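You operate a simulated robot arm through the tools that you are given. There is no shell and no other tool. Be economical: measure what you need, move in short steps, check, and stop when the job is done.

The job below is to be done with a simulated robot arm. You get a single attempt, and the scene is never put back.

Task
Put things in order on the side table. At the end: the red drink bottle (marked "BERRY") stands where the clear cocoa shaker stood; the clear cocoa shaker stands where the beige bread roll stood; the beige bread roll from the side table stands on top of the grey ring cover; the green candle stands where the red drink bottle stood; whatever was shut is shut again. Leave all else as you found it, and nothing knocked over.
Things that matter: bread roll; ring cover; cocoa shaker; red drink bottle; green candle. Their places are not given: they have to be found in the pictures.

Only the result counts: the job must be done as asked and must still hold three seconds after the hand-in. Knocking over, shifting, dropping, spilling or breaking anything else fails it. A push-on lid holds only when it is set on centred and level and pressed home; a screw cap is set on level and turned clockwise until tight.

Robot
A 6-joint arm with a two-finger parallel gripper, fixed in place. Base frame: the origin is at the foot of the arm, x ahead of it, y to its left, z up; the work surface is at about z = 0.78. Units: m, rad, N and s.
With the tool pointing down near the work surface it reaches from about 0.24 to 0.64 m from the base axis. Its first joint turns from -1.152 to 1.152 rad. Payload 2.7 kg.
The TCP is the grasp point between the finger pads, 0.023 m short of the fingertips. In the tool frame z runs along the fingers and y along their closing line. The gripper opens to 0.094 m. The fingers are 0.038 m wide and 0.01 m thick; the gripper's body (0.054 by 0.096 m) begins 0.039 m behind the TCP.
Orientation is that of the tool frame in the base frame, as [roll, pitch, yaw] about the fixed x, y, z axes, in that order (R = Rz(yaw) Ry(pitch) Rx(roll)). With the fingers straight down and closing along the base's y, the tool's x points along the base's -x, its y along +y and its z along -z.

Tools
- The arm moves only by the tool step_arm. Its argument "plan" is a list of rows, each a list of 7 numbers: the shift along the base's x, y, z in units of 25 mm (1.0 is 25 mm), then the turn, a rotation vector about the base's x, y, z in units of 4 degrees (1.0 is 4 degrees), then the opening, from 0 (shut) to 1 (fully open). In form: [[x, y, z, ax, ay, az, fingers], ...]. A call has 1 to 20 rows; each row shifts and turns the commanded pose from where the row before left it. A call with a number of a shift or a turn outside -1 to 1 is refused whole. Rows are played at 5 a second. More than 0.05 m and 0.15 rad between two rows, or a gripper value outside its range, and nothing of the call is played. Where a pose cannot be reached the arm comes as near as it can. A force on the tool above 40 N (or 10 N above the force at the start of the call, whichever is more), or a blocked arm, ends the call early, and 0.2 s more pass. Each finger travels about 0.045 m/s and halts on what it meets, pressing with about 37 N; the grip force reading is that of the motor and also rises with nothing between the fingers. The clock runs only during rows and for 0.2 s after the last one: add rows that do not move to give the fingers time. The reply holds the time, the measured pose of the TCP, the force on the tool along the base axes, the opening and the grip force, in the units named above and with some noise.
- Cameras (640 x 400 px; columns grow to the right, rows downward): "scene" is fixed at [0.0783, -0.4519, 1.3796]; the picture's right is [0.63, -0.78, 0.00], its down [-0.61, -0.50, -0.61] and it looks along [0.47, 0.39, -0.79] (base axes); focal length 310 px, centre (320, 200). "wrist" rides on the gripper at [-0.039, 0, -0.044] in the tool frame; the picture's right is [0.00, -1.00, 0.00], its down [0.97, 0.00, -0.24] and it looks along [0.24, 0.00, 0.97] (tool axes); focal length 218 px, centre (320, 200).
- camera(camera): a new picture of that camera. It takes no simulated time.
- probe_pixels(camera, pixels): there is no depth. For up to 12 entries [column, row, z] of the newest picture of that camera ("zoom" is the newest enlarged one), the place [x, y] in the base frame at which the ray of that pixel passes the height z, good to about 0.002 m. It takes no simulated time.
- enlarge(camera, box): a new picture of the part [left, top, right, bottom] of that camera's present view, enlarged. It takes no simulated time.
- sign_off(): hands the job in; it is judged then, once.

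Go step by step. Measure first, check grasps and placings, and put right what went wrong. The budget is 80 turns and 34 pictures, counting those below and the enlarged ones. Unless the task says otherwise, let go and move clear before handing in, and close with one line.

The tools are called after "Request:" as a command line: name --pt "numbers of a row" for each row, then --argument value for the rest, lists and objects as JSON in quotes. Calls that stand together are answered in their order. step_arm: Moves the arm, as the interface text tells. Its arguments: {"type":"object","properties":{"plan":{"type":"array","items":{"type":"array","items":{"type":"number"}}}},"required":["plan"]} The other tools are called the same way: camera (camera) takes a picture; probe_pixels (camera, pixels) gives the place at which the rays of pixels pass given heights; enlarge (camera, box) takes an enlarged picture of a part of a camera's view; sign_off () hands the job in.

At the start:

```text
time_s: 0.0
eef_pos: [0.3404, -0.0863, 1.0616]
ee_rot: [-3.14, 0.0, 3.141]
ft_force: [0.0, 0.2, -0.1]
opening: 0.0942
finger_force: 0.1
```

scene: 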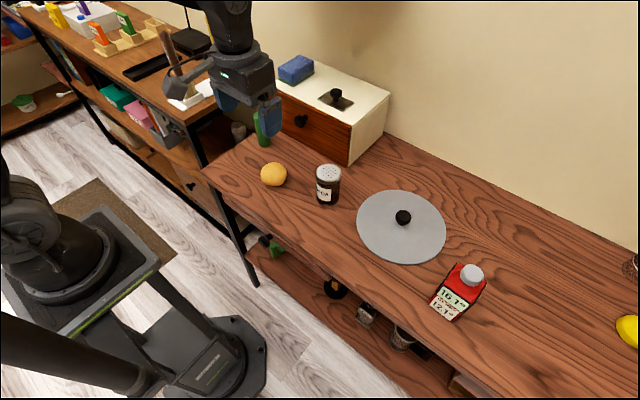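
wrist: 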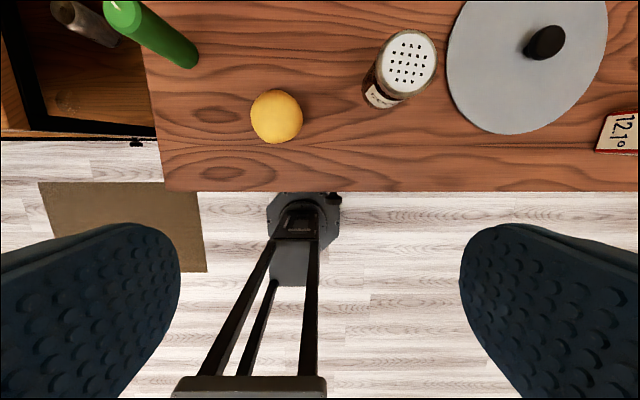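

The scene shows a yellow-beige round at (273,174), a shaker at (328,184), a grey disc with a knob at (402,225), a red bottle at (460,290), and a green candle near (262,130). I'll zoom in to identify them before I measure.

Request:
enlarge --camera "scene" --box '[220, 40, 420, 220]'

Request:
enlarge --camera "scene" --box '[340, 170, 640, 400]'

```text
2.22 times, centred on (320, 130) of scene
```

zoom: 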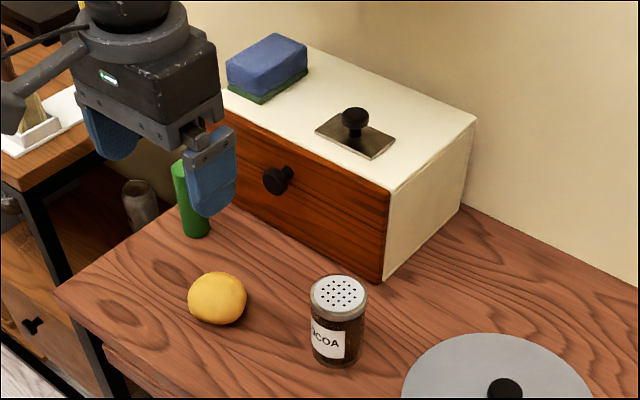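

```text
1.74 times, centred on (490, 285) of scene
```

zoom: 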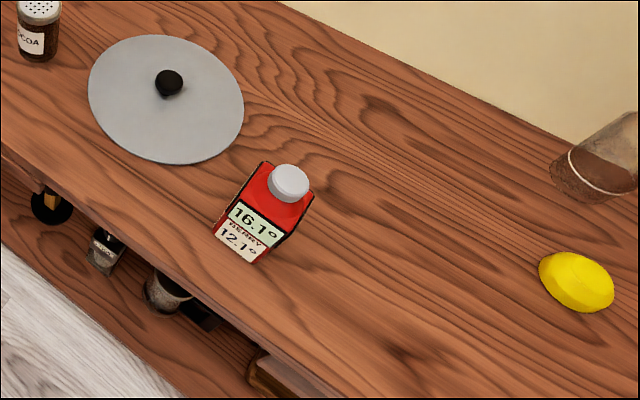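

The yellow-beige round next to the cocoa shaker is the roll, and the grey disc with the knob is the ring cover. Next I'll probe their positions in the scene and wrist pictures.

Request:
camera --camera "wrist"

Request:
probe_pixels --camera "wrist" --pixels '[[276, 117, 0.8], [251, 117, 0.8], [302, 117, 0.8], [276, 143, 0.79], [412, 58, 0.87], [385, 95, 0.78], [125, 10, 0.9], [192, 62, 0.78], [545, 42, 0.8], [528, 66, 0.785], [447, 66, 0.785], [608, 20, 0.785]]'

Request:
probe_pixels --camera "scene" --pixels '[[273, 186, 0.78], [273, 174, 0.8], [327, 205, 0.78], [328, 171, 0.86], [402, 217, 0.8], [472, 273, 0.88], [431, 302, 0.78], [458, 321, 0.78], [264, 146, 0.78], [349, 165, 0.78], [273, 90, 0.9], [402, 228, 0.785]]'

```text
29 pictures are left
```

wrist: 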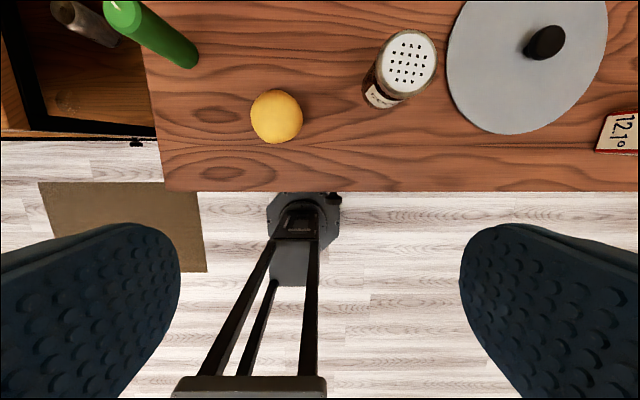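

```text
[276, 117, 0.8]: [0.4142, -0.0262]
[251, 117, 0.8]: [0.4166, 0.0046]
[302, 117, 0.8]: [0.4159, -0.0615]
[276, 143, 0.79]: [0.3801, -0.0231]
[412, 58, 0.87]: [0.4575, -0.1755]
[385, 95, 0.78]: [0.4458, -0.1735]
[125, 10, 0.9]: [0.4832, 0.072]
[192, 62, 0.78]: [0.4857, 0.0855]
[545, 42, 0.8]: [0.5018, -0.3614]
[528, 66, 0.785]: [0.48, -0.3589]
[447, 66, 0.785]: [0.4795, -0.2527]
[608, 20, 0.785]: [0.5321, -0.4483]
```

```text
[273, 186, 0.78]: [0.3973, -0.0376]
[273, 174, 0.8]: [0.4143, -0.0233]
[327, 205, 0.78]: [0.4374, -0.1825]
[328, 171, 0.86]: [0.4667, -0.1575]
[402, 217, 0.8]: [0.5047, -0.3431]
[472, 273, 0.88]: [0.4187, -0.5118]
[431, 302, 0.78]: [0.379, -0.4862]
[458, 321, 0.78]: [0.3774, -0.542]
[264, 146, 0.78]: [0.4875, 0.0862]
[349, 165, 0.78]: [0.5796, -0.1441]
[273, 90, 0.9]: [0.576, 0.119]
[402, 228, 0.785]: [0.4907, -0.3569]
```

From the probes, the roll is near (0.415,-0.027), the shaker near (0.452,-0.172), the candle near (0.49,0.086), and the bottle near (0.41,-0.51). I'll move the wrist over the left part of the table for a straighter view.

Request:
step_arm --pt "1 0.6 0 0 0 0 1" --pt "1 0.6 0 0 0 0 1" --pt "1 0.6 0 0 0 0 1" --pt "1 0.6 0 0 0 0 1" --pt "0 0 0 0 0 0 1"

Request:
camera --camera "wrist"

```text
time_s: 1.2
eef_pos: [0.4405, -0.0239, 1.0628]
ee_rot: [3.141, 0.0, 3.141]
ft_force: [0.0, 0.0, -0.5]
opening: 0.094
finger_force: 0.1
```

```text
28 pictures are left
```

wrist: 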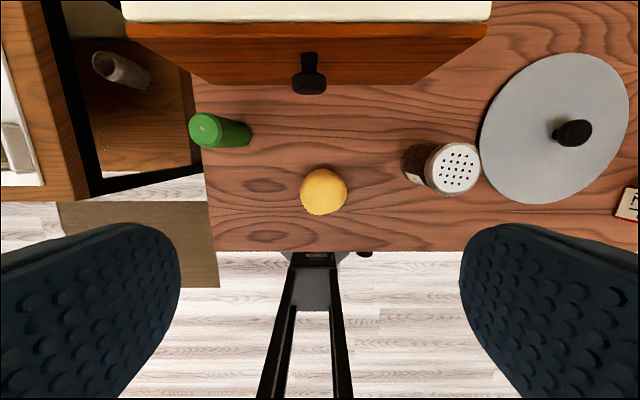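

This view shows the roll at (323,192), the shaker top at (459,168) with its base near (420,162), the candle top at (205,130) with its base edge at (251,133), and the drawer knob at (308,85). I'll probe each at likely heights.

Request:
probe_pixels --camera "wrist" --pixels '[[323, 192, 0.8], [300, 192, 0.8], [347, 192, 0.8], [323, 168, 0.8], [323, 215, 0.8], [459, 168, 0.87], [402, 160, 0.78], [205, 130, 0.88], [251, 133, 0.78], [245, 146, 0.78], [308, 95, 0.85], [249, 120, 0.78]]'

Request:
enlarge --camera "wrist" --box '[180, 80, 500, 280]'

```text
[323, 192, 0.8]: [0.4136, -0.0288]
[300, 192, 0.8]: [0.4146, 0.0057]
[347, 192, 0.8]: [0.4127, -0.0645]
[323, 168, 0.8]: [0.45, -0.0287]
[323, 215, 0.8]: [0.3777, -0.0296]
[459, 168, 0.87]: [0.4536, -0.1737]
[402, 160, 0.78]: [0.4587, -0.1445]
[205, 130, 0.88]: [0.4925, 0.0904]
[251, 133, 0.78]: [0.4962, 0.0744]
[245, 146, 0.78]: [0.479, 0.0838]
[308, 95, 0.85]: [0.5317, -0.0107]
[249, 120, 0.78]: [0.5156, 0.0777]
```

```text
2.00 times, centred on (340, 180) of wrist
```

zoom: 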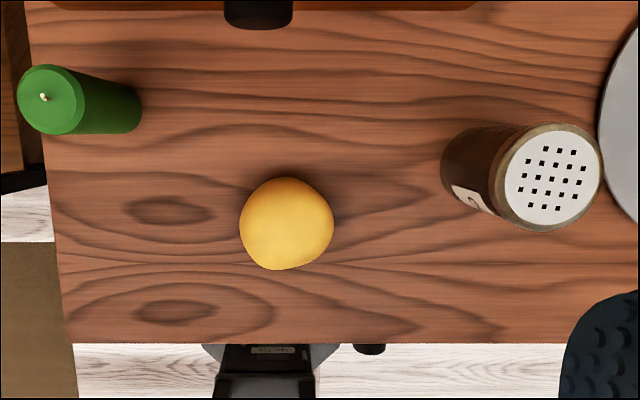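

The roll is at about (0.413,-0.029), 0.07 wide. The shaker is at about (0.453,-0.168), with its top near 0.88. The candle is at about (0.493,0.092), with its top near 0.877. I'll move over to see the cover and the bottle.

Request:
step_arm --pt "0 -1 0 0 0 0 1" --pt "0 -1 0 0 0 0 1" --pt "0 -1 0 0 0 0 1" --pt "0 -1 0 0 0 0 1" --pt "0 -1 0 0 0 0 1" --pt "0 -1 0 0 0 0 1" --pt "0 -1 0 0 0 0 1" --pt "0 -1 0 0 0 0 1" --pt "0 -1 0 0 0 0 1" --pt "0 -1 0 0 0 0 1" --pt "0 -1 0 0 0 0 1" --pt "0 -1 0 0 0 0 1" --pt "0 -1 0 0 0 0 1" --pt "0 -1 0 0 0 0 1" --pt "0 -1 0 0 0 0 1" --pt "0 0 0 0 0 0 1"

Request:
camera --camera "wrist"

```text
time_s: 4.6
eef_pos: [0.4397, -0.4015, 1.0612]
ee_rot: [3.141, -0.001, -3.14]
ft_force: [-0.3, 0.1, -0.3]
opening: 0.0939
finger_force: 0.0
```

```text
26 pictures are left
```

wrist: 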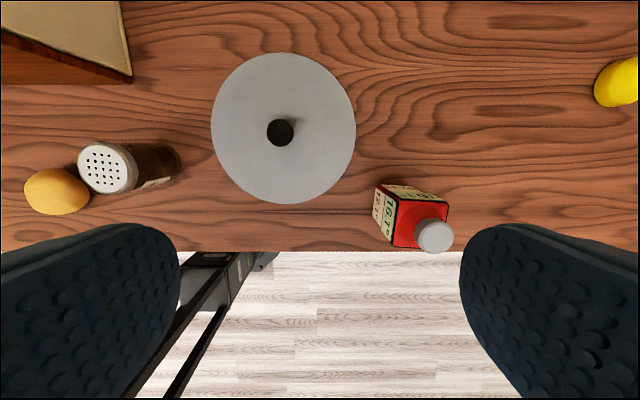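

Request:
enlarge --camera "wrist" --box '[200, 40, 480, 260]'

Request:
probe_pixels --camera "wrist" --pixels '[[283, 130, 0.785], [211, 130, 0.785], [356, 130, 0.785], [283, 53, 0.785], [283, 204, 0.785], [280, 132, 0.81], [434, 237, 0.9], [434, 237, 0.92], [377, 184, 0.78], [373, 214, 0.78], [415, 187, 0.78], [320, 250, 0.78]]'

```text
1.82 times, centred on (340, 150) of wrist
```

zoom: 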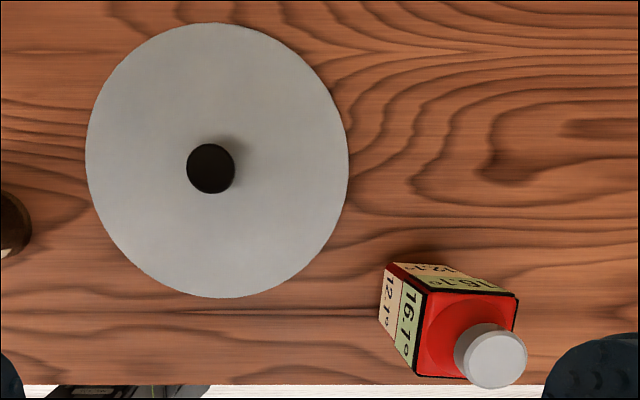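

```text
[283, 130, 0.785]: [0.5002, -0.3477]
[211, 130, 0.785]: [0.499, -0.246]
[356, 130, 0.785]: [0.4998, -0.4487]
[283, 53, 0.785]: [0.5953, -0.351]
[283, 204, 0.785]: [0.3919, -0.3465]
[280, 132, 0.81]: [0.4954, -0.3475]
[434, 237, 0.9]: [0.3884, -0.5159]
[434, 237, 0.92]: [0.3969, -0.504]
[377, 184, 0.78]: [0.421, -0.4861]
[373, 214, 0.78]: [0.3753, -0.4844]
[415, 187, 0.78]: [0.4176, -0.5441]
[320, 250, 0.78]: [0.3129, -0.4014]
```

The cover is centred at about (0.497,-0.348) with radius 0.10 and a small knob in the middle. The bottle base is centred at about (0.397,-0.513), about 0.056 wide, with its cap near z 0.914. Roll first: I'll move above it and come partway down.

Request:
step_arm --pt "0 1 0 0 0 0 1" --pt "0 1 0 0 0 0 1" --pt "0 1 0 0 0 0 1" --pt "0 1 0 0 0 0 1" --pt "0 1 0 0 0 0 1" --pt "0 1 0 0 0 0 1" --pt "0 1 0 0 0 0 1" --pt "0 1 0 0 0 0 1" --pt "0 1 0 0 0 0 1" --pt "0 1 0 0 0 0 1" --pt "0 1 0 0 0 0 1" --pt "0 1 0 0 0 0 1" --pt "0 1 0 0 0 0 1" --pt "-0.5 1 0 0 0 0 1" --pt "-0.53 0.94 0 0 0 0 1" --pt "0 0 -1 0 0 0 1" --pt "0 0 -1 0 0 0 1" --pt "0 0 -1 0 0 0 1" --pt "0 0 -1 0 0 0 1" --pt "0 0 -1 0 0 0 1"

Request:
camera --camera "wrist"

```text
time_s: 8.8
eef_pos: [0.4132, -0.027, 0.9361]
ee_rot: [3.141, -0.001, -3.141]
ft_force: [0.0, 0.1, 0.4]
opening: 0.0942
finger_force: 0.2
```

```text
24 pictures are left
```

wrist: 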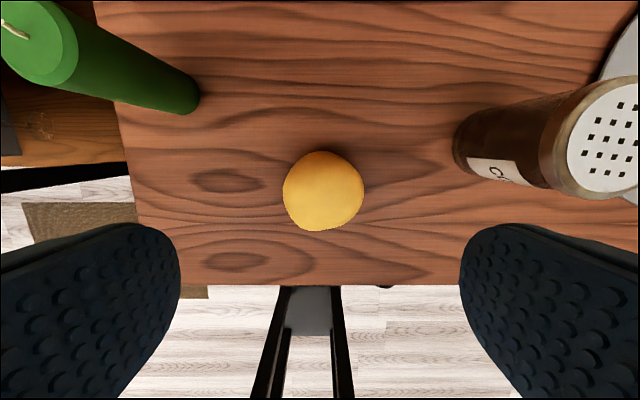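

Request:
probe_pixels --camera "wrist" --pixels '[[323, 191, 0.8], [283, 191, 0.8], [364, 191, 0.8], [323, 151, 0.8], [323, 231, 0.8], [180, 113, 0.78], [199, 90, 0.78], [454, 150, 0.78], [300, 280, 0.78]]'

```text
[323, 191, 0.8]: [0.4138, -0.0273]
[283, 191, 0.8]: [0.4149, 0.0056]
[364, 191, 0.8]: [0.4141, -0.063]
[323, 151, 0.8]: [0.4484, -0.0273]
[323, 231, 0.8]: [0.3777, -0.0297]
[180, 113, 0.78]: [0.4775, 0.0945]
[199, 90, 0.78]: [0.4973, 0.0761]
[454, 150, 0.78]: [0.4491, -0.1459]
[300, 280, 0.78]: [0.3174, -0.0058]
```

The roll is centred at (0.4138,-0.0285) and the gripper is nearly over it. I'll go down and close.

Request:
step_arm --pt "0.02 -0.06 -1 0 0 0 1" --pt "0 0 -1 0 0 0 1" --pt "0 0 -1 0 0 0 1" --pt "0 0 -1 0 0 0 1" --pt "0 0 -1 0 0 0 1" --pt "0 0 -0.1 0 0 0 1" --pt "0 0 0 0 0 0 0.5" --pt "0 0 0 0 0 0 0.5" --pt "0 0 0 0 0 0 0.5" --pt "0 0 0 0 0 0 0.5"

```text
time_s: 11.0
eef_pos: [0.415, -0.0282, 0.8097]
ee_rot: [3.141, 0.0, 3.14]
ft_force: [0.6, 0.5, 0.3]
opening: 0.0659
finger_force: 36.9
```

The roll is held at 0.066 opening. I'll lift it, carry it over the cover, and look before lowering.

Request:
step_arm --pt "0 0 1 0 0 0 0.4" --pt "0 0 1 0 0 0 0.4" --pt "0 0 1 0 0 0 0.4" --pt "0 0 1 0 0 0 0.4" --pt "0 0 1 0 0 0 0.4" --pt "0 0 1 0 0 0 0.4" --pt "0 -1 0 0 0 0 0.4" --pt "0 -1 0 0 0 0 0.4" --pt "0 -1 0 0 0 0 0.4" --pt "0 -1 0 0 0 0 0.4" --pt "0 -1 0 0 0 0 0.4" --pt "0 -1 0 0 0 0 0.4" --pt "0 -1 0 0 0 0 0.4" --pt "0 -1 0 0 0 0 0.4" --pt "0 -1 0 0 0 0 0.4" --pt "0 -1 0 0 0 0 0.4" --pt "0 -1 0 0 0 0 0.4" --pt "0.4 -1 0 0 0 0 0.4" --pt "0.48 -0.8 0 0 0 0 0.4" --pt "0 0 0 0 0 0 0.4"

Request:
camera --camera "wrist"

Request:
camera --camera "scene"

```text
time_s: 15.2
eef_pos: [0.4368, -0.3495, 0.9592]
ee_rot: [3.141, 0.0, 3.141]
ft_force: [0.3, -0.1, -0.1]
opening: 0.0659
finger_force: 37.1
```

```text
23 pictures are left
```

wrist: 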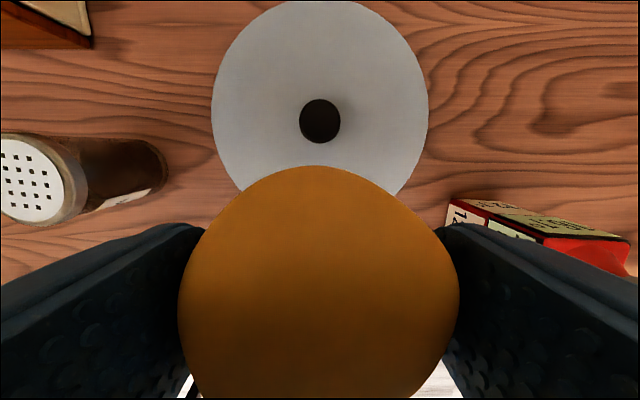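

```text
22 pictures are left
```

scene: 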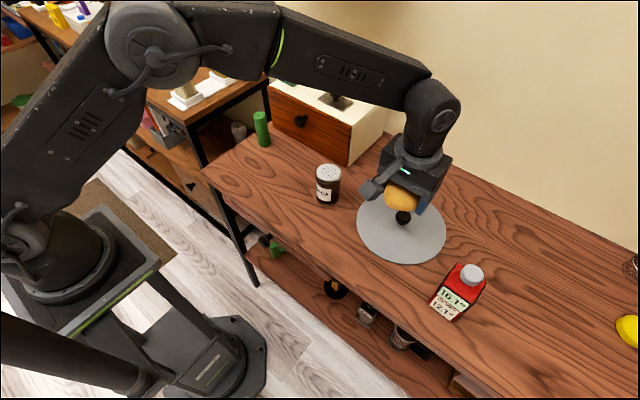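

The roll hangs at (320,290) with the knob ahead of it at (320,121). I'll probe the cover's edges to fix its centre.

Request:
probe_pixels --camera "wrist" --pixels '[[320, 121, 0.81], [320, 121, 0.785], [211, 112, 0.785], [429, 112, 0.785], [320, 0, 0.785], [320, 144, 0.81], [320, 144, 0.82]]'

```text
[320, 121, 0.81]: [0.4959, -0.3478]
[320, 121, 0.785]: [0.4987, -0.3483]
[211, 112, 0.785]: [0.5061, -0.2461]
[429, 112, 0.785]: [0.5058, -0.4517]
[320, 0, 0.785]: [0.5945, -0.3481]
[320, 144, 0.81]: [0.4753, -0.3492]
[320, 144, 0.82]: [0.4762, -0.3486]
```

The cover is centred at about (0.496,-0.3485), and the knob's near edge is at x 0.4755, so the roll at x 0.436 fits with about 5 mm to spare. I'll lower it close to the surface.

Request:
step_arm --pt "0 0 -1 0 0 0 0.4" --pt "0 0 -1 0 0 0 0.4" --pt "0 0 -1 0 0 0 0.4" --pt "0 0 -1 0 0 0 0.4" --pt "0 0 -1 0 0 0 0.4" --pt "0 0 -0.3 0 0 0 0.4" --pt "0 0 -0.1 0 0 0 0.4" --pt "0 0 0 0 0 0 0.4"

Request:
enlarge --camera "scene" --box '[340, 140, 460, 270]'

```text
time_s: 17.0
eef_pos: [0.4365, -0.3492, 0.8241]
ee_rot: [3.141, -0.001, 3.14]
ft_force: [-0.7, -0.4, -0.8]
opening: 0.066
finger_force: 36.6
```

```text
3.08 times, centred on (400, 205) of scene
```

zoom: 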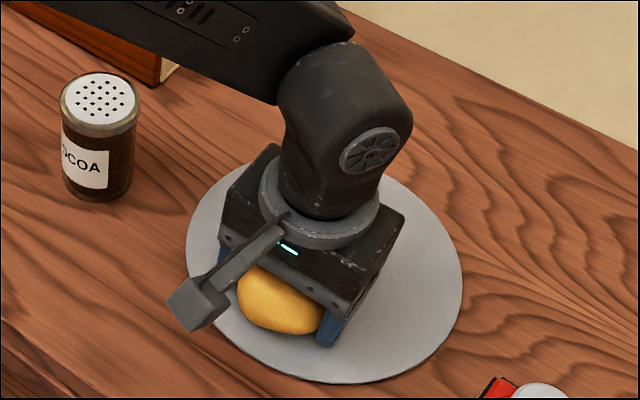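

No contact yet at 0.824. I'll keep going down in millimetre steps and watch the force.

Request:
step_arm --pt "0 0 -0.08 0 0 0 0.4" --pt "0 0 -0.08 0 0 0 0.4"

Request:
step_arm --pt "0 0 -0.08 0 0 0 0.4"

Request:
step_arm --pt "0 0 -0.06 0 0 0 0.4"

```text
time_s: 17.6
eef_pos: [0.4364, -0.35, 0.8221]
ee_rot: [3.141, 0.0, -3.141]
ft_force: [-2.0, 2.7, 7.5]
opening: 0.066
finger_force: 36.7
```

```text
time_s: 18.0
eef_pos: [0.4375, -0.3499, 0.8199]
ee_rot: [-3.141, 0.004, -3.141]
ft_force: [-7.4, 5.9, 23.2]
opening: 0.0659
finger_force: 36.7
```

```text
time_s: 18.4
eef_pos: [0.4377, -0.3498, 0.8188]
ee_rot: [-3.136, 0.006, -3.141]
ft_force: [-3.6, 1.4, 26.5]
opening: 0.0657
finger_force: 36.8
```

It touched down at about 0.822 and is now pressed to 26 N. I'll ease up 2 mm, then open.

Request:
step_arm --pt "0 0 0.08 0 0 0 0.4" --pt "0 0 0 0 0 0 0.75" --pt "0 0 0 0 0 0 1" --pt "0 0 0 0 0 0 1" --pt "0 0 0 0 0 0 1" --pt "0 0 0.5 0 0 0 1" --pt "0 0 1 0 0 0 1" --pt "0 0 1 0 0 0 1" --pt "0 0 1 0 0 0 1" --pt "0 0 1 0 0 0 1" --pt "0 0 1 0 0 0 1" --pt "0 0 0 0 0 0 1"

Request:
camera --camera "wrist"

```text
time_s: 21.0
eef_pos: [0.4376, -0.3489, 0.9567]
ee_rot: [3.141, 0.001, -3.141]
ft_force: [-1.3, 0.5, -0.5]
opening: 0.094
finger_force: 0.1
```

```text
20 pictures are left
```

wrist: 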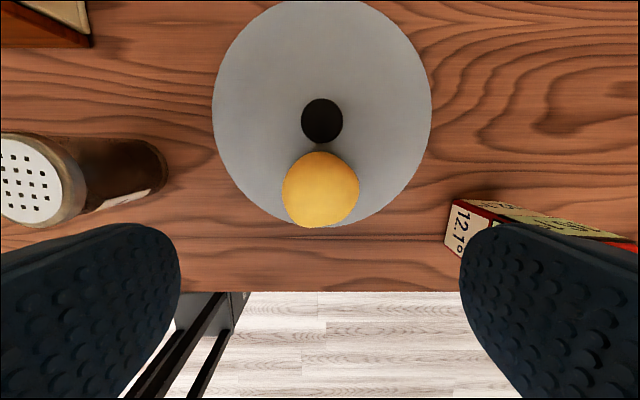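

The roll rests on the cover at (320,190), clear of the knob. Next is the shaker: I'll hover above it and look.

Request:
step_arm --pt "0 1 0 0 0 0 1" --pt "0 1 0 0 0 0 1" --pt "0 1 0 0 0 0 1" --pt "0 1 0 0 0 0 1" --pt "0 1 0 0 0 0 1" --pt "0 1 0 0 0 0 1" --pt "0.62 1 0 0 0 0 1" --pt "0 0.24 0.5 0 0 0 1" --pt "0 0 0 0 0 0 1"

Request:
camera --camera "wrist"

```text
time_s: 23.0
eef_pos: [0.4517, -0.1673, 0.9689]
ee_rot: [3.141, 0.0, 3.141]
ft_force: [0.1, -0.3, 0.9]
opening: 0.0941
finger_force: 0.1
```

```text
19 pictures are left
```

wrist: 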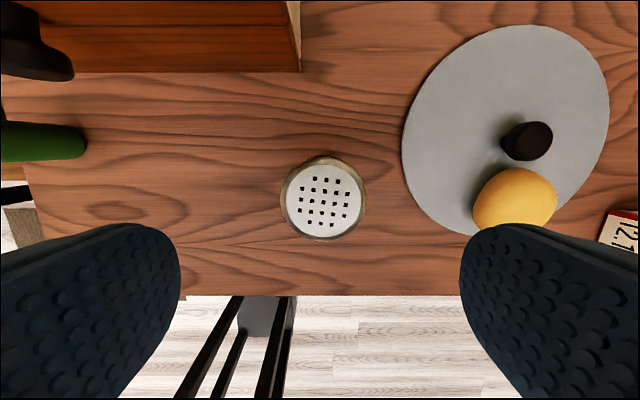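

Request:
probe_pixels --camera "wrist" --pixels '[[324, 200, 0.88], [281, 200, 0.875], [367, 200, 0.875], [324, 242, 0.875], [324, 157, 0.88], [300, 70, 0.78], [150, 70, 0.78]]'

```text
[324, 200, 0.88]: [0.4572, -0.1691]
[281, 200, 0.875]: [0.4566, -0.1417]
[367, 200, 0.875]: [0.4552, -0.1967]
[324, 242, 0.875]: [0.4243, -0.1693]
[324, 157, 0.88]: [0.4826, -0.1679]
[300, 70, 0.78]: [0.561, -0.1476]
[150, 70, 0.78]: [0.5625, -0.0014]
```

The shaker is at (0.454,-0.169), 0.055 wide, with its top near 0.88. I'll grip at TCP z 0.853 to keep the gripper body above the cap.

Request:
step_arm --pt "0.09 -0.07 -1 0 0 0 1" --pt "0 0 -1 0 0 0 1" --pt "0 0 -1 0 0 0 1" --pt "0 0 -1 0 0 0 1" --pt "0 0 -0.63 0 0 0 1" --pt "0 0 0 0 0 0 0.4" --pt "0 0 0 0 0 0 0.4" --pt "0 0 0 0 0 0 0.4" --pt "0 0 0 0 0 0 0.4" --pt "0 0 0 0 0 0 0.4"

```text
time_s: 25.2
eef_pos: [0.4533, -0.171, 0.8534]
ee_rot: [-3.139, -0.001, -3.141]
ft_force: [0.2, 0.3, 0.0]
opening: 0.0578
finger_force: 37.2
```

The shaker is gripped at 0.058, with its bottom 0.073 below the TCP. I'll lift it 5 cm and carry it to the roll's old place.

Request:
step_arm --pt "0 0 0.5 0 0 0 0.3" --pt "0 0 0.8 0 0 0 0.3" --pt "0 0 0.7 0 0 0 0.3" --pt "-0.3 0.9 0 0 0 0 0.3" --pt "-0.3 0.9 0 0 0 0 0.3" --pt "-0.3 0.9 0 0 0 0 0.3" --pt "-0.3 0.9 0 0 0 0 0.3" --pt "-0.2 0.9 0 0 0 0 0.3" --pt "-0.18 0.9 0 0 0 0 0.3" --pt "0 0.3 0 0 0 0 0.3" --pt "0 0 -0.8 0 0 0 0.3" --pt "0 0 -0.8 0 0 0 0.3" --pt "0 0 -0.2 0 0 0 0.3" --pt "0 0 0 0 0 0 0.3"

Request:
camera --camera "scene"

```text
time_s: 28.2
eef_pos: [0.4137, -0.0291, 0.8573]
ee_rot: [-3.14, -0.001, -3.141]
ft_force: [-0.8, 0.0, -1.6]
opening: 0.0578
finger_force: 37.2
```

```text
18 pictures are left
```

scene: 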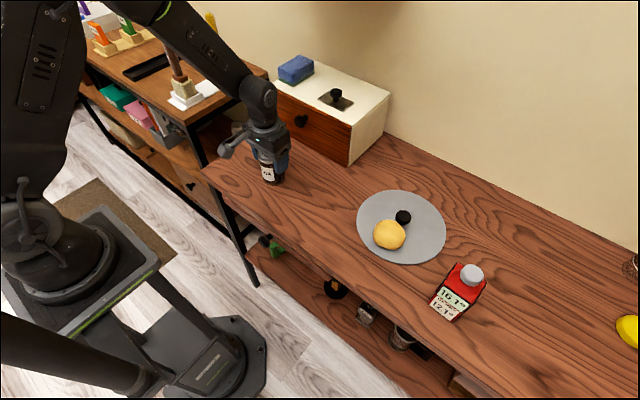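

The shaker is over the roll's old place and the roll is still on the cover. I'll lower the last 4 mm gently.

Request:
step_arm --pt "0 0 -0.06 0 0 0 0.3" --pt "0 0 -0.06 0 0 0 0.3"

Request:
step_arm --pt "0 0 -0.05 0 0 0 0.3"

```text
time_s: 28.8
eef_pos: [0.4148, -0.0279, 0.8543]
ee_rot: [-3.141, 0.001, 3.141]
ft_force: [-0.8, 0.4, -2.2]
opening: 0.0575
finger_force: 37.1
```

```text
time_s: 29.2
eef_pos: [0.414, -0.0276, 0.8536]
ee_rot: [3.139, 0.0, -3.141]
ft_force: [-0.7, -0.5, -2.8]
opening: 0.0576
finger_force: 36.9
```

Request:
step_arm --pt "0 0 -0.05 0 0 0 0.3"

Request:
step_arm --pt "0 0 -0.04 0 0 0 0.3"

```text
time_s: 29.6
eef_pos: [0.4145, -0.028, 0.8519]
ee_rot: [3.141, -0.001, -3.142]
ft_force: [-3.5, -0.2, 9.5]
opening: 0.0577
finger_force: 37.3
```

```text
time_s: 30.0
eef_pos: [0.4145, -0.0276, 0.8535]
ee_rot: [3.141, 0.004, -3.14]
ft_force: [-6.0, -1.1, 22.8]
opening: 0.0576
finger_force: 36.9
```

It's on the table, with the force up to 23 N. I'll ease off 1 mm, open, and rise straight up.

Request:
step_arm --pt "0 0 0.05 0 0 0 0.3" --pt "0 0 0 0 0 0 0.8" --pt "0 0 0 0 0 0 1" --pt "0 0 0 0 0 0 1" --pt "0 0 0 0 0 0 1" --pt "0 0 0.5 0 0 0 1" --pt "0 0 1 0 0 0 1" --pt "0 0 1 0 0 0 1" --pt "0 0 1 0 0 0 1" --pt "0 0 1 0 0 0 1" --pt "0 0 1 0 0 0 1" --pt "0 0 0 0 0 0 1"

Request:
camera --camera "wrist"

```text
time_s: 32.6
eef_pos: [0.4157, -0.0258, 0.9908]
ee_rot: [3.141, -0.002, 3.142]
ft_force: [0.2, 1.4, 0.5]
opening: 0.094
finger_force: 0.1
```

```text
17 pictures are left
```

wrist: 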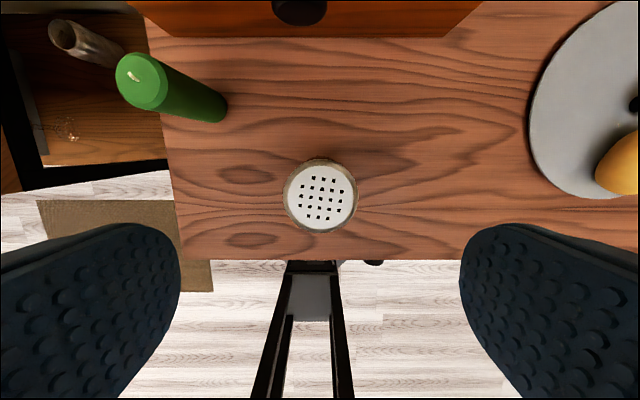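

The shaker stands upright at (321,197). Now I'll travel over to the bottle.

Request:
step_arm --pt "0 -1 0 0 0 0 1" --pt "0 -1 0 0 0 0 1" --pt "0 -1 0 0 0 0 1" --pt "0 -1 0 0 0 0 1" --pt "0 -1 0 0 0 0 1" --pt "0 -1 0 0 0 0 1" --pt "0 -1 0 0 0 0 1" --pt "0 -1 0 0 0 0 1" --pt "0 -1 0 0 0 0 1" --pt "0 -1 0 0 0 0 1" --pt "0 -1 0 0 0 0 1" --pt "0 -1 0 0 0 0 1" --pt "0 -1 0 0 0 0 1" --pt "0 -1 0 0 0 0 1" --pt "0 -1 0 0 0 0 1" --pt "0 -1 0 0 0 0 1" --pt "0 -1 0 0 0 0 1" --pt "-0.35 -1 0 0 0 0 1" --pt "-0.4 -1 0 0 0 0 1" --pt "0 -0.45 0 0 0 0 1"

Request:
camera --camera "wrist"

```text
time_s: 36.8
eef_pos: [0.3861, -0.5031, 0.9887]
ee_rot: [3.14, 0.0, -3.141]
ft_force: [-0.2, 0.5, -0.7]
opening: 0.094
finger_force: 0.2
out of reach, approached as far as the arm can: row 19, 20
```

```text
16 pictures are left
```

wrist: 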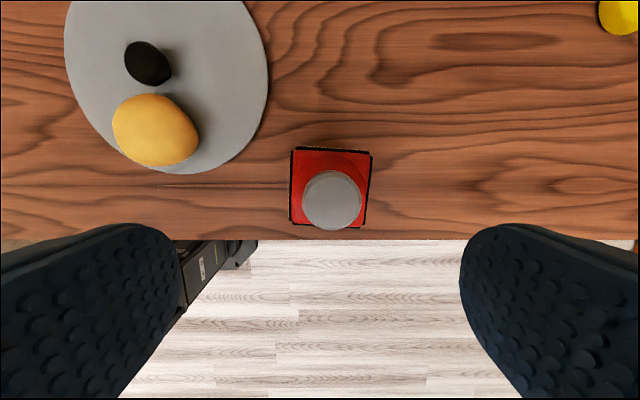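

The arm stopped at r = 0.634. The bottle's shoulder spans (291,147) to (371,225) and its cap is at (332,200). I'll probe these.

Request:
probe_pixels --camera "wrist" --pixels '[[332, 200, 0.914], [293, 148, 0.87], [371, 154, 0.87], [290, 221, 0.87], [364, 228, 0.87], [332, 230, 0.91], [303, 200, 0.91], [361, 200, 0.91]]'

Request:
enlarge --camera "wrist" --box '[260, 120, 400, 250]'

```text
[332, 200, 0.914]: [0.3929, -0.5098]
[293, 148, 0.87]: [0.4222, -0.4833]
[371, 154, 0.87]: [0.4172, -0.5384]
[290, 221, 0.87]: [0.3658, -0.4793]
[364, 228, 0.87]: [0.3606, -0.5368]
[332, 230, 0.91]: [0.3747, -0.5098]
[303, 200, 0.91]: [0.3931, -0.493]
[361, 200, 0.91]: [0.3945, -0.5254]
```

```text
3.08 times, centred on (330, 185) of wrist
```

zoom: 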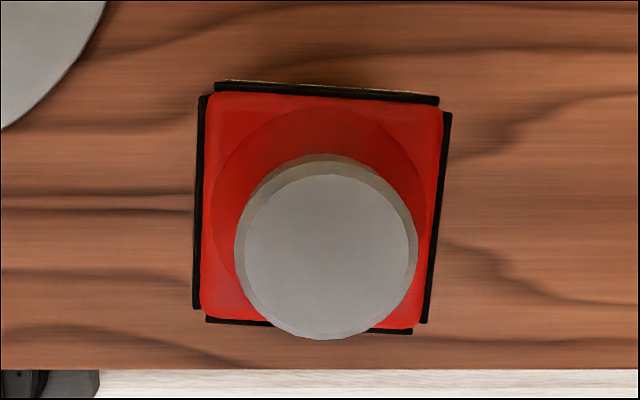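

The bottle is centred at (0.394,-0.5105) and turned about -5°, with its cap top near 0.915 and its shoulder near 0.87. That's too tall to grip the body without the gripper hitting the cap. I'll grip the cap (0.032 wide) with the closing line tangential, so falling short in reach doesn't matter. First I'll back off and turn the hand -52°.

Request:
step_arm --pt "-0.6 0.8 0 0 0 -1 1" --pt "0 0 0 0 0 -1 1" --pt "0 0 0 0 0 -1 1" --pt "0 0 0 0 0 -1 1" --pt "0 0 0 0 0 -1 1" --pt "0 0 0 0 0 -1 1" --pt "0 0 0 0 0 -1 1" --pt "0 0 0 0 0 -1 1" --pt "0 0 0 0 0 -1 1" --pt "0 0 0 0 0 -1 1" --pt "0 0 0 0 0 -1 1" --pt "0 0 0 0 0 -1 1" --pt "0 0 0 0 0 -1 1" --pt "0 0 0 0 0 0 1"

Request:
camera --camera "wrist"

```text
time_s: 39.8
eef_pos: [0.3803, -0.4944, 0.9896]
ee_rot: [3.142, 0.0, 2.232]
ft_force: [-0.1, 0.2, -0.2]
opening: 0.0942
finger_force: 0.1
out of reach, approached as far as the arm can: row 1, 2
```

```text
14 pictures are left
```

wrist: 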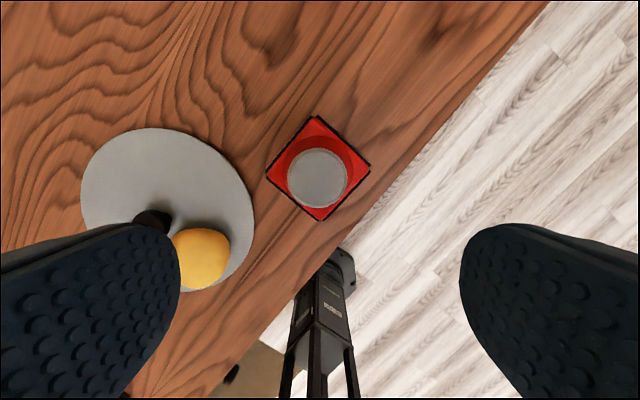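

The hand is turned; the cap is at (317,178), near the closing centre column of 320. I'll probe it for exact alignment.

Request:
probe_pixels --camera "wrist" --pixels '[[317, 178, 0.914], [288, 178, 0.912], [347, 178, 0.912], [317, 116, 0.87], [370, 165, 0.87], [320, 221, 0.87], [266, 175, 0.87]]'

```text
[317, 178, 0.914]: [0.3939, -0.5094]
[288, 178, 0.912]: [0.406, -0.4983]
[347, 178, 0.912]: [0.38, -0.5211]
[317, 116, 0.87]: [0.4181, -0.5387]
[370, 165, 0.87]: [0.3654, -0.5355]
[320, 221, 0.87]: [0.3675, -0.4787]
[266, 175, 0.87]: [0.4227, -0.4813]
```

The bottle centre is confirmed at (0.3935,-0.5095) and the tangential error is only 1 mm. I'll move out about 11 mm and go down to the cap.

Request:
step_arm --pt "0.3 -0.33 0 0 0 0 1" --pt "0 0 -1 0 0 0 1" --pt "0 0 -1 0 0 0 1" --pt "0 0 -1 0 0 0 1" --pt "0 0 -0.5 0 0 0 1" --pt "0 0 0 0 0 0 1"

Request:
camera --camera "wrist"

```text
time_s: 41.2
eef_pos: [0.3866, -0.5016, 0.902]
ee_rot: [-3.141, 0.0, 2.234]
ft_force: [-0.1, -1.4, -0.5]
opening: 0.0941
finger_force: 0.0
```

```text
13 pictures are left
```

wrist: 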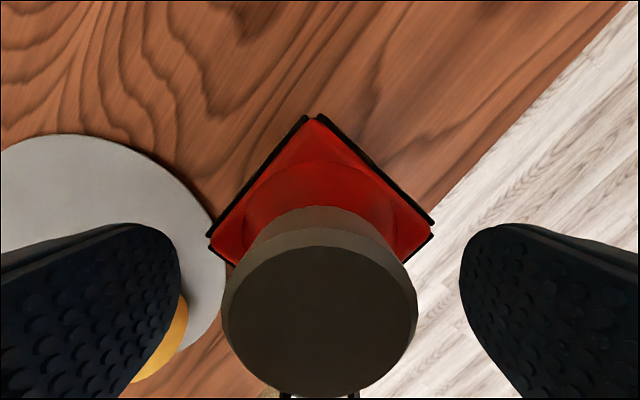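

The cap is centred between the fingers at (320,310) and this pose is in reach. I'll nudge outward 6 mm and close.

Request:
step_arm --pt "0.15 -0.19 -0.06 0 0 0 1" --pt "0 0 0 0 0 0 1" --pt "0 0 0 0 0 0 0.6" --pt "0 0 0 0 0 0 0.45" --pt "0 0 0 0 0 0 0.2" --pt "0 0 0 0 0 0 0.1" --pt "0 0 0 0 0 0 0.1" --pt "0 0 0 0 0 0 0.1" --pt "0 0 0 0 0 0 0.1"

```text
time_s: 43.2
eef_pos: [0.3914, -0.5054, 0.9015]
ee_rot: [-3.141, 0.0, 2.235]
ft_force: [0.0, 0.0, 0.0]
opening: 0.075
finger_force: 37.4
```

The fingers stopped at 0.075, which means they met the square shoulder's corners, so the shoulder reaches at least 0.88. A body grip square to the faces is therefore possible. I'll open, rise, and check the bottle.

Request:
step_arm --pt "0 0 0 0 0 0 1" --pt "0 0 0 0 0 0 1" --pt "0 0 0 0 0 0 1" --pt "0 0 1 0 0 0 1" --pt "0 0 1 0 0 0 1" --pt "0 0 1 0 0 0 1" --pt "-0.3 0.4 0.5 0 0 0 1" --pt "0 0 0 0 0 0 1"

Request:
enlarge --camera "wrist" --box '[240, 80, 400, 240]'

Request:
enlarge --camera "scene" --box '[400, 220, 520, 340]'

```text
time_s: 45.0
eef_pos: [0.3871, -0.5013, 0.9896]
ee_rot: [-3.141, -0.002, 2.234]
ft_force: [-0.5, -0.8, -0.1]
opening: 0.0939
finger_force: 0.0
out of reach, approached as far as the arm can: row 6, 7
```

```text
2.50 times, centred on (320, 160) of wrist
```

zoom: 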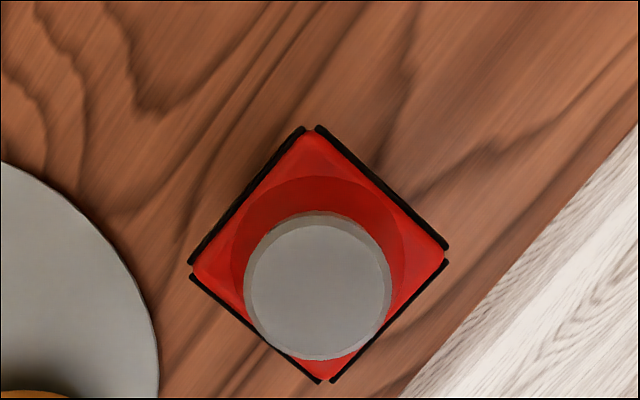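

```text
3.33 times, centred on (460, 280) of scene
```

zoom: 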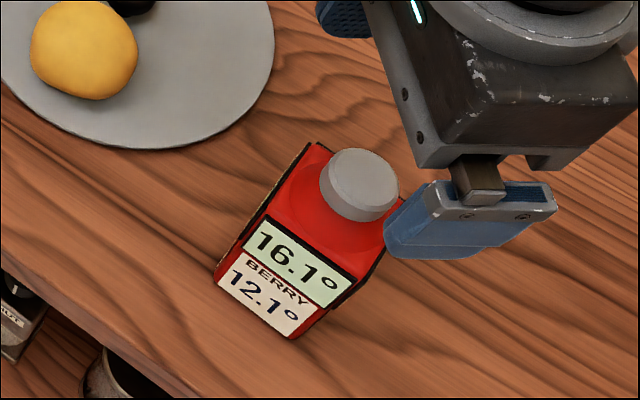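

The bottle still stands square. I'll use the scene zoom to measure the height of the label's top edge near (268,215) and of the cap.

Request:
probe_pixels --camera "zoom" --pixels '[[268, 215, 0.84], [268, 215, 0.85], [268, 215, 0.86], [268, 215, 0.88], [350, 306, 0.85], [350, 306, 0.87], [217, 285, 0.78], [290, 338, 0.78], [360, 176, 0.914], [360, 176, 0.92]]'

Request:
probe_pixels --camera "wrist" --pixels '[[319, 131, 0.865], [371, 181, 0.865], [321, 232, 0.865], [268, 185, 0.865], [319, 131, 0.85], [371, 181, 0.85], [321, 232, 0.85], [268, 185, 0.85], [319, 194, 0.914]]'

```text
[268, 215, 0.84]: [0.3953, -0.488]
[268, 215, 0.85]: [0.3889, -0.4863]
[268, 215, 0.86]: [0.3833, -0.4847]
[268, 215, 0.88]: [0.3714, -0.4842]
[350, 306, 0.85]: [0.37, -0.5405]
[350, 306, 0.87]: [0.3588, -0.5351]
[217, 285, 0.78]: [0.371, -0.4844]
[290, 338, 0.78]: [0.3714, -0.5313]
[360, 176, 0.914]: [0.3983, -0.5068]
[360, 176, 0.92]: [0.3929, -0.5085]
```

```text
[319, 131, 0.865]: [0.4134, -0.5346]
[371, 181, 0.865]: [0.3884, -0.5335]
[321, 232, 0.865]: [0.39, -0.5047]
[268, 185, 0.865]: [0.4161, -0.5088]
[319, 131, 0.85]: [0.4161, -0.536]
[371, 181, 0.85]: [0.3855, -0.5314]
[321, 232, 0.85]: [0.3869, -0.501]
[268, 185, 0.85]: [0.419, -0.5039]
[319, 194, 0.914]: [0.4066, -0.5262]
```

The shoulder is at about 0.88 and the cap top at about 0.918, so a body grip at TCP z 0.885 overlaps by 20 mm. I'll turn back to yaw -4.7° (+47.3°), square to the bottle, and pull back slightly.

Request:
step_arm --pt "-0.5 0.3 0 0 0 1 1" --pt "0 0 0 0 0 1 1" --pt "0 0 0 0 0 1 1" --pt "0 0 0 0 0 1 1" --pt "0 0 0 0 0 1 1" --pt "0 0 0 0 0 1 1" --pt "0 0 0 0 0 1 1" --pt "0 0 0 0 0 1 1" --pt "0 0 0 0 0 1 1" --pt "0 0 0 0 0 1 1" --pt "0 0 0 0 0 1 1" --pt "0 0 0 0 0 0.83 1" --pt "0 0 0 0 0 0 1"

Request:
camera --camera "wrist"

```text
time_s: 47.8
eef_pos: [0.3812, -0.5033, 0.9959]
ee_rot: [3.141, -0.001, 3.06]
ft_force: [1.1, -0.4, 0.2]
opening: 0.094
finger_force: 0.0
out of reach, approached as far as the arm can: row 1
```

```text
10 pictures are left
```

wrist: 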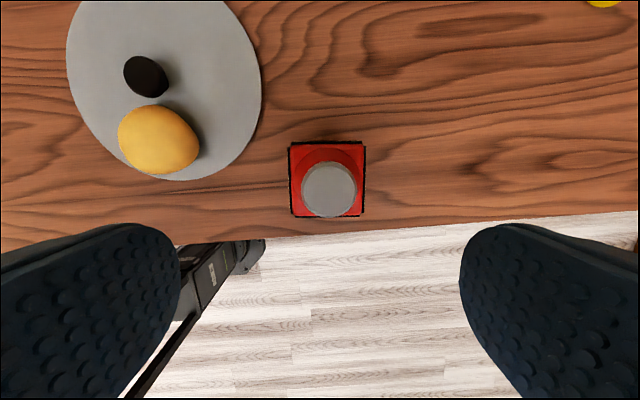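

The hand is square to the bottle now, with the cap at (329,189). I'll probe for the sideways offset.

Request:
probe_pixels --camera "wrist" --pixels '[[329, 189, 0.917], [290, 143, 0.88], [365, 145, 0.88], [292, 215, 0.88], [364, 216, 0.88]]'

```text
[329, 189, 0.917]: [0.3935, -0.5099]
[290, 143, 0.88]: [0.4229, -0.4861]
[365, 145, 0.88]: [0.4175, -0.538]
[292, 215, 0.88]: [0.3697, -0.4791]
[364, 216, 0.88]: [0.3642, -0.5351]
```

The sideways error is 5 mm. I'll go down and correct it, then close only if the reading is right.

Request:
step_arm --pt "0 0 -1 0 0 0 1" --pt "0 0 -1 0 0 0 1" --pt "0 0 -1 0 0 0 1" --pt "0.12 -0.22 0 0 0 0 1" --pt "0 0 -0.9 0 0 0 1" --pt "0 0 -0.4 0 0 0 1" --pt "0 0 0 0 0 0 1"

```text
time_s: 49.4
eef_pos: [0.3869, -0.512, 0.8891]
ee_rot: [3.139, 0.0, 3.059]
ft_force: [0.3, -0.2, -0.3]
opening: 0.0937
finger_force: 0.1
out of reach, approached as far as the arm can: row 1, 3, 4
```

The TCP is 3 mm too far in -y. I'll correct that, drop 3 mm, and close.

Request:
step_arm --pt "0 0.12 -0.12 0 0 0 1" --pt "0 0 0 0 0 0 1" --pt "0 0 0 0 0 0 0.75" --pt "0 0 0 0 0 0 0.65" --pt "0 0 0 0 0 0 0.5" --pt "0 0 0 0 0 0 0.3" --pt "0 0 0 0 0 0 0.3" --pt "0 0 0 0 0 0 0.3"

Request:
enlarge --camera "scene" --box '[400, 200, 540, 340]'

```text
time_s: 51.2
eef_pos: [0.3883, -0.5118, 0.886]
ee_rot: [3.138, 0.001, 3.06]
ft_force: [1.0, 0.6, -0.1]
opening: 0.0536
finger_force: 36.9
out of reach, approached as far as the arm can: row 1
```

```text
2.86 times, centred on (470, 270) of scene
```

zoom: 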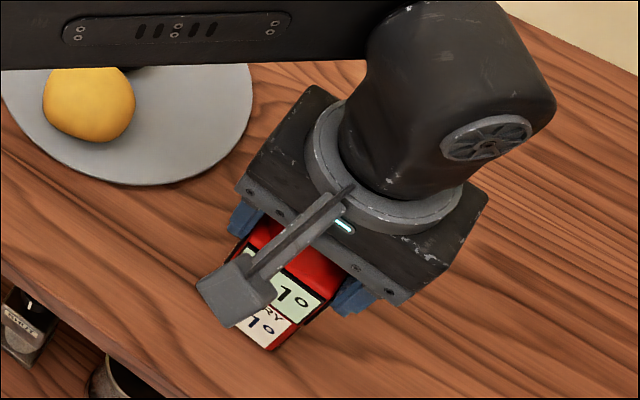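

The bottle is firmly held at 0.0536. I'll lift it while pulling inward, so it clears the roll by a wide margin.

Request:
step_arm --pt "0 0 0.6 0 0 0 0.2" --pt "-0.2 0.3 0.9 0 0 0 0.2" --pt "-0.3 0.4 0.9 0 0 0 0.2" --pt "-0.4 0.4 0.9 0 0 0 0.2" --pt "-0.3 0.4 0.9 0 0 0 0.2" --pt "0 0 0.3 0 0 0 0.2" --pt "0 0 0 0 0 0 0.2"

Request:
camera --camera "wrist"

```text
time_s: 52.8
eef_pos: [0.3804, -0.5039, 1.0017]
ee_rot: [3.14, 0.001, 3.059]
ft_force: [0.1, -0.1, -2.3]
opening: 0.0536
finger_force: 36.8
out of reach, approached as far as the arm can: row 2, 3, 4, 5
```

```text
8 pictures are left
```

wrist: 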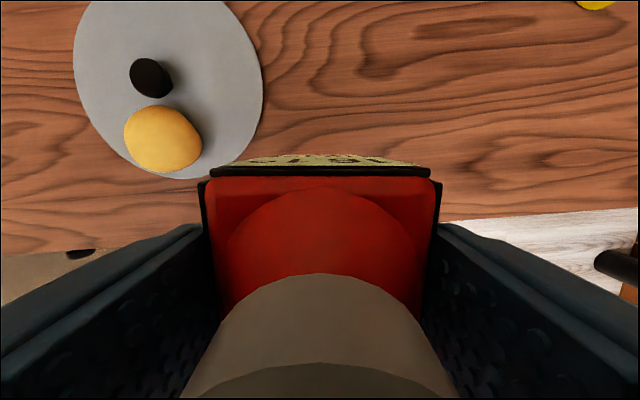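

The bottle hangs level, with its bottom near z 0.896, above the roll's top at about 0.845. I'll carry it to the shaker's old place.

Request:
step_arm --pt "0 1 0 0 0 0 0.2" --pt "0 1 0 0 0 0 0.2" --pt "0 1 0 0 0 0 0.2" --pt "0 1 0 0 0 0 0.2" --pt "0.2 1 0 0 0 0 0.2" --pt "0.25 1 0 0 0 0 0.2" --pt "0.25 1 0 0 0 0 0.2" --pt "0.25 1 0 0 0 0 0.2" --pt "0.25 1 0 0 0 0 0.2" --pt "0.25 1 0 0 0 0 0.2" --pt "0.25 1 0 0 0 0 0.2" --pt "0.25 1 0 0 0 0 0.2" --pt "0.4 1 0 0 0 0 0.2" --pt "0.35 0.4 0 0 0 0 0.2" --pt "0 0 0 0 0 0 0.2"

```text
time_s: 56.0
eef_pos: [0.448, -0.1684, 1.0035]
ee_rot: [-3.141, 0.0, 3.06]
ft_force: [0.5, 1.2, -2.4]
opening: 0.0538
finger_force: 37.6
out of reach, approached as far as the arm can: row 1
```

It's above the target. I'll lower to just above contact (TCP about 0.890).

Request:
step_arm --pt "0 -0.05 -1 0 0 0 0.2" --pt "0 0 -1 0 0 0 0.2" --pt "0 0 -1 0 0 0 0.2" --pt "0 0 -1 0 0 0 0.2" --pt "0 0 -0.5 0 0 0 0.2" --pt "0 0 0 0 0 0 0.2"

Request:
step_arm --pt "0 0 -0.06 0 0 0 0.2" --pt "0 0 -0.06 0 0 0 0.2"

Request:
step_arm --pt "0 0 -0.05 0 0 0 0.2"

```text
time_s: 57.4
eef_pos: [0.4482, -0.17, 0.8911]
ee_rot: [-3.141, -0.001, 3.059]
ft_force: [0.1, 0.1, -2.2]
opening: 0.0536
finger_force: 37.3
```

```text
time_s: 58.0
eef_pos: [0.4486, -0.1707, 0.8881]
ee_rot: [3.141, 0.001, 3.06]
ft_force: [0.6, 0.0, -3.4]
opening: 0.0536
finger_force: 36.7
```

```text
time_s: 58.4
eef_pos: [0.4495, -0.1702, 0.8872]
ee_rot: [-3.14, 0.001, 3.06]
ft_force: [0.2, -0.1, -2.7]
opening: 0.0535
finger_force: 36.9
```

Request:
step_arm --pt "0 0 -0.05 0 0 0 0.2"

Request:
step_arm --pt "0 0 -0.04 0 0 0 0.2"

```text
time_s: 58.8
eef_pos: [0.4486, -0.1703, 0.8869]
ee_rot: [-3.142, 0.0, 3.06]
ft_force: [-2.2, 0.8, 3.5]
opening: 0.0539
finger_force: 37.4
```

```text
time_s: 59.2
eef_pos: [0.4484, -0.1706, 0.8859]
ee_rot: [-3.141, 0.002, 3.06]
ft_force: [-4.9, 4.0, 17.1]
opening: 0.0537
finger_force: 37.4
```

The bottle is on the table. I'll ease off, open, and rise straight clear of the cap.

Request:
step_arm --pt "0 0 0.03 0 0 0 0.2" --pt "0 0 0 0 0 0 0.75" --pt "0 0 0 0 0 0 1" --pt "0 0 0 0 0 0 1" --pt "0 0 0 0 0 0 1" --pt "0 0 0 0 0 0 1" --pt "0 0 0.5 0 0 0 1" --pt "0 0 1 0 0 0 1" --pt "0 0 1 0 0 0 1" --pt "0 0 1 0 0 0 1" --pt "0 0 1 0 0 0 1" --pt "0 0 0.3 0 0 0 1" --pt "0 0 0 0 0 0 1"

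Request:
camera --camera "scene"

```text
time_s: 62.0
eef_pos: [0.4479, -0.1707, 1.0053]
ee_rot: [3.141, -0.001, 3.06]
ft_force: [-0.7, -0.4, 0.7]
opening: 0.094
finger_force: 0.1
```

```text
7 pictures are left
```

scene: 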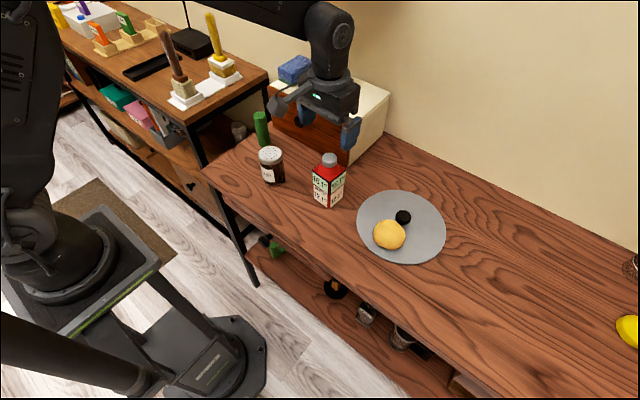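

The bottle stands upright at (329,180), between the shaker and the cover. Last is the candle: I'll hover over (0.493,0.092) and look.

Request:
step_arm --pt "0 1 0 0 0 0 1" --pt "0 1 0 0 0 0 1" --pt "0 1 0 0 0 0 1" --pt "0 1 0 0 0 0 1" --pt "0 1 0 0 0 0 1" --pt "0.3 1 0 0 0 0 1" --pt "0.3 1 0 0 0 0 1" --pt "0.3 1 0 0 0 0 1" --pt "0.3 1 0 0 0 0 1" --pt "0.3 1 0 0 0 0 1" --pt "0.3 0.5 -0.8 0 0 0 1" --pt "0 0 0 0 0 0 1"

Request:
camera --camera "wrist"

```text
time_s: 64.6
eef_pos: [0.4932, 0.0917, 0.9837]
ee_rot: [3.141, 0.0, 3.06]
ft_force: [-0.5, 0.1, 0.8]
opening: 0.094
finger_force: 0.1
```

```text
6 pictures are left
```

wrist: 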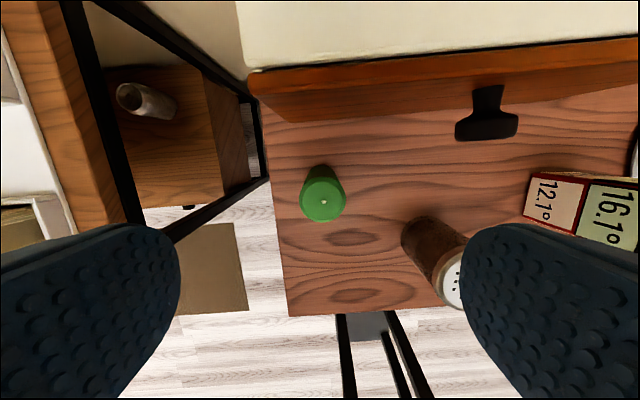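

Request:
probe_pixels --camera "wrist" --pixels '[[323, 201, 0.877], [299, 200, 0.875], [347, 200, 0.875], [322, 166, 0.78], [323, 223, 0.875], [466, 280, 0.88], [486, 138, 0.85], [265, 115, 0.78]]'

```text
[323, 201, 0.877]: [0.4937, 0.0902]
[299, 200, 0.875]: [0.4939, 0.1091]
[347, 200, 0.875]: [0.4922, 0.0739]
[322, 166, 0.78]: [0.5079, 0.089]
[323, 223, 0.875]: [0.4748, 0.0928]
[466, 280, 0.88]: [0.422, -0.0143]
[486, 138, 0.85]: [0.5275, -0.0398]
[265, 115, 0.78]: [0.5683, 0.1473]
```

The candle is at (0.492,0.091), 0.035 wide, almost under the TCP. I'll go down to 0.848 and close.

Request:
step_arm --pt "-0.04 -0.03 -1 0 0 0 1" --pt "0 0 -1 0 0 0 1" --pt "0 0 -1 0 0 0 1" --pt "0 0 -1 0 0 0 1" --pt "0 0 -1 0 0 0 1" --pt "0 0 -0.43 0 0 0 1" --pt "0 0 0 0 0 0 0.7" --pt "0 0 0 0 0 0 0.5" --pt "0 0 0 0 0 0 0.4" --pt "0 0 0 0 0 0 0.1" --pt "0 0 0 0 0 0 0.1" --pt "0 0 0 0 0 0 0.1" --pt "0 0 0 0 0 0 0.1"

```text
time_s: 67.4
eef_pos: [0.4932, 0.0918, 0.8501]
ee_rot: [-3.141, 0.0, 3.059]
ft_force: [0.0, -0.9, 0.4]
opening: 0.0327
finger_force: 37.0
```

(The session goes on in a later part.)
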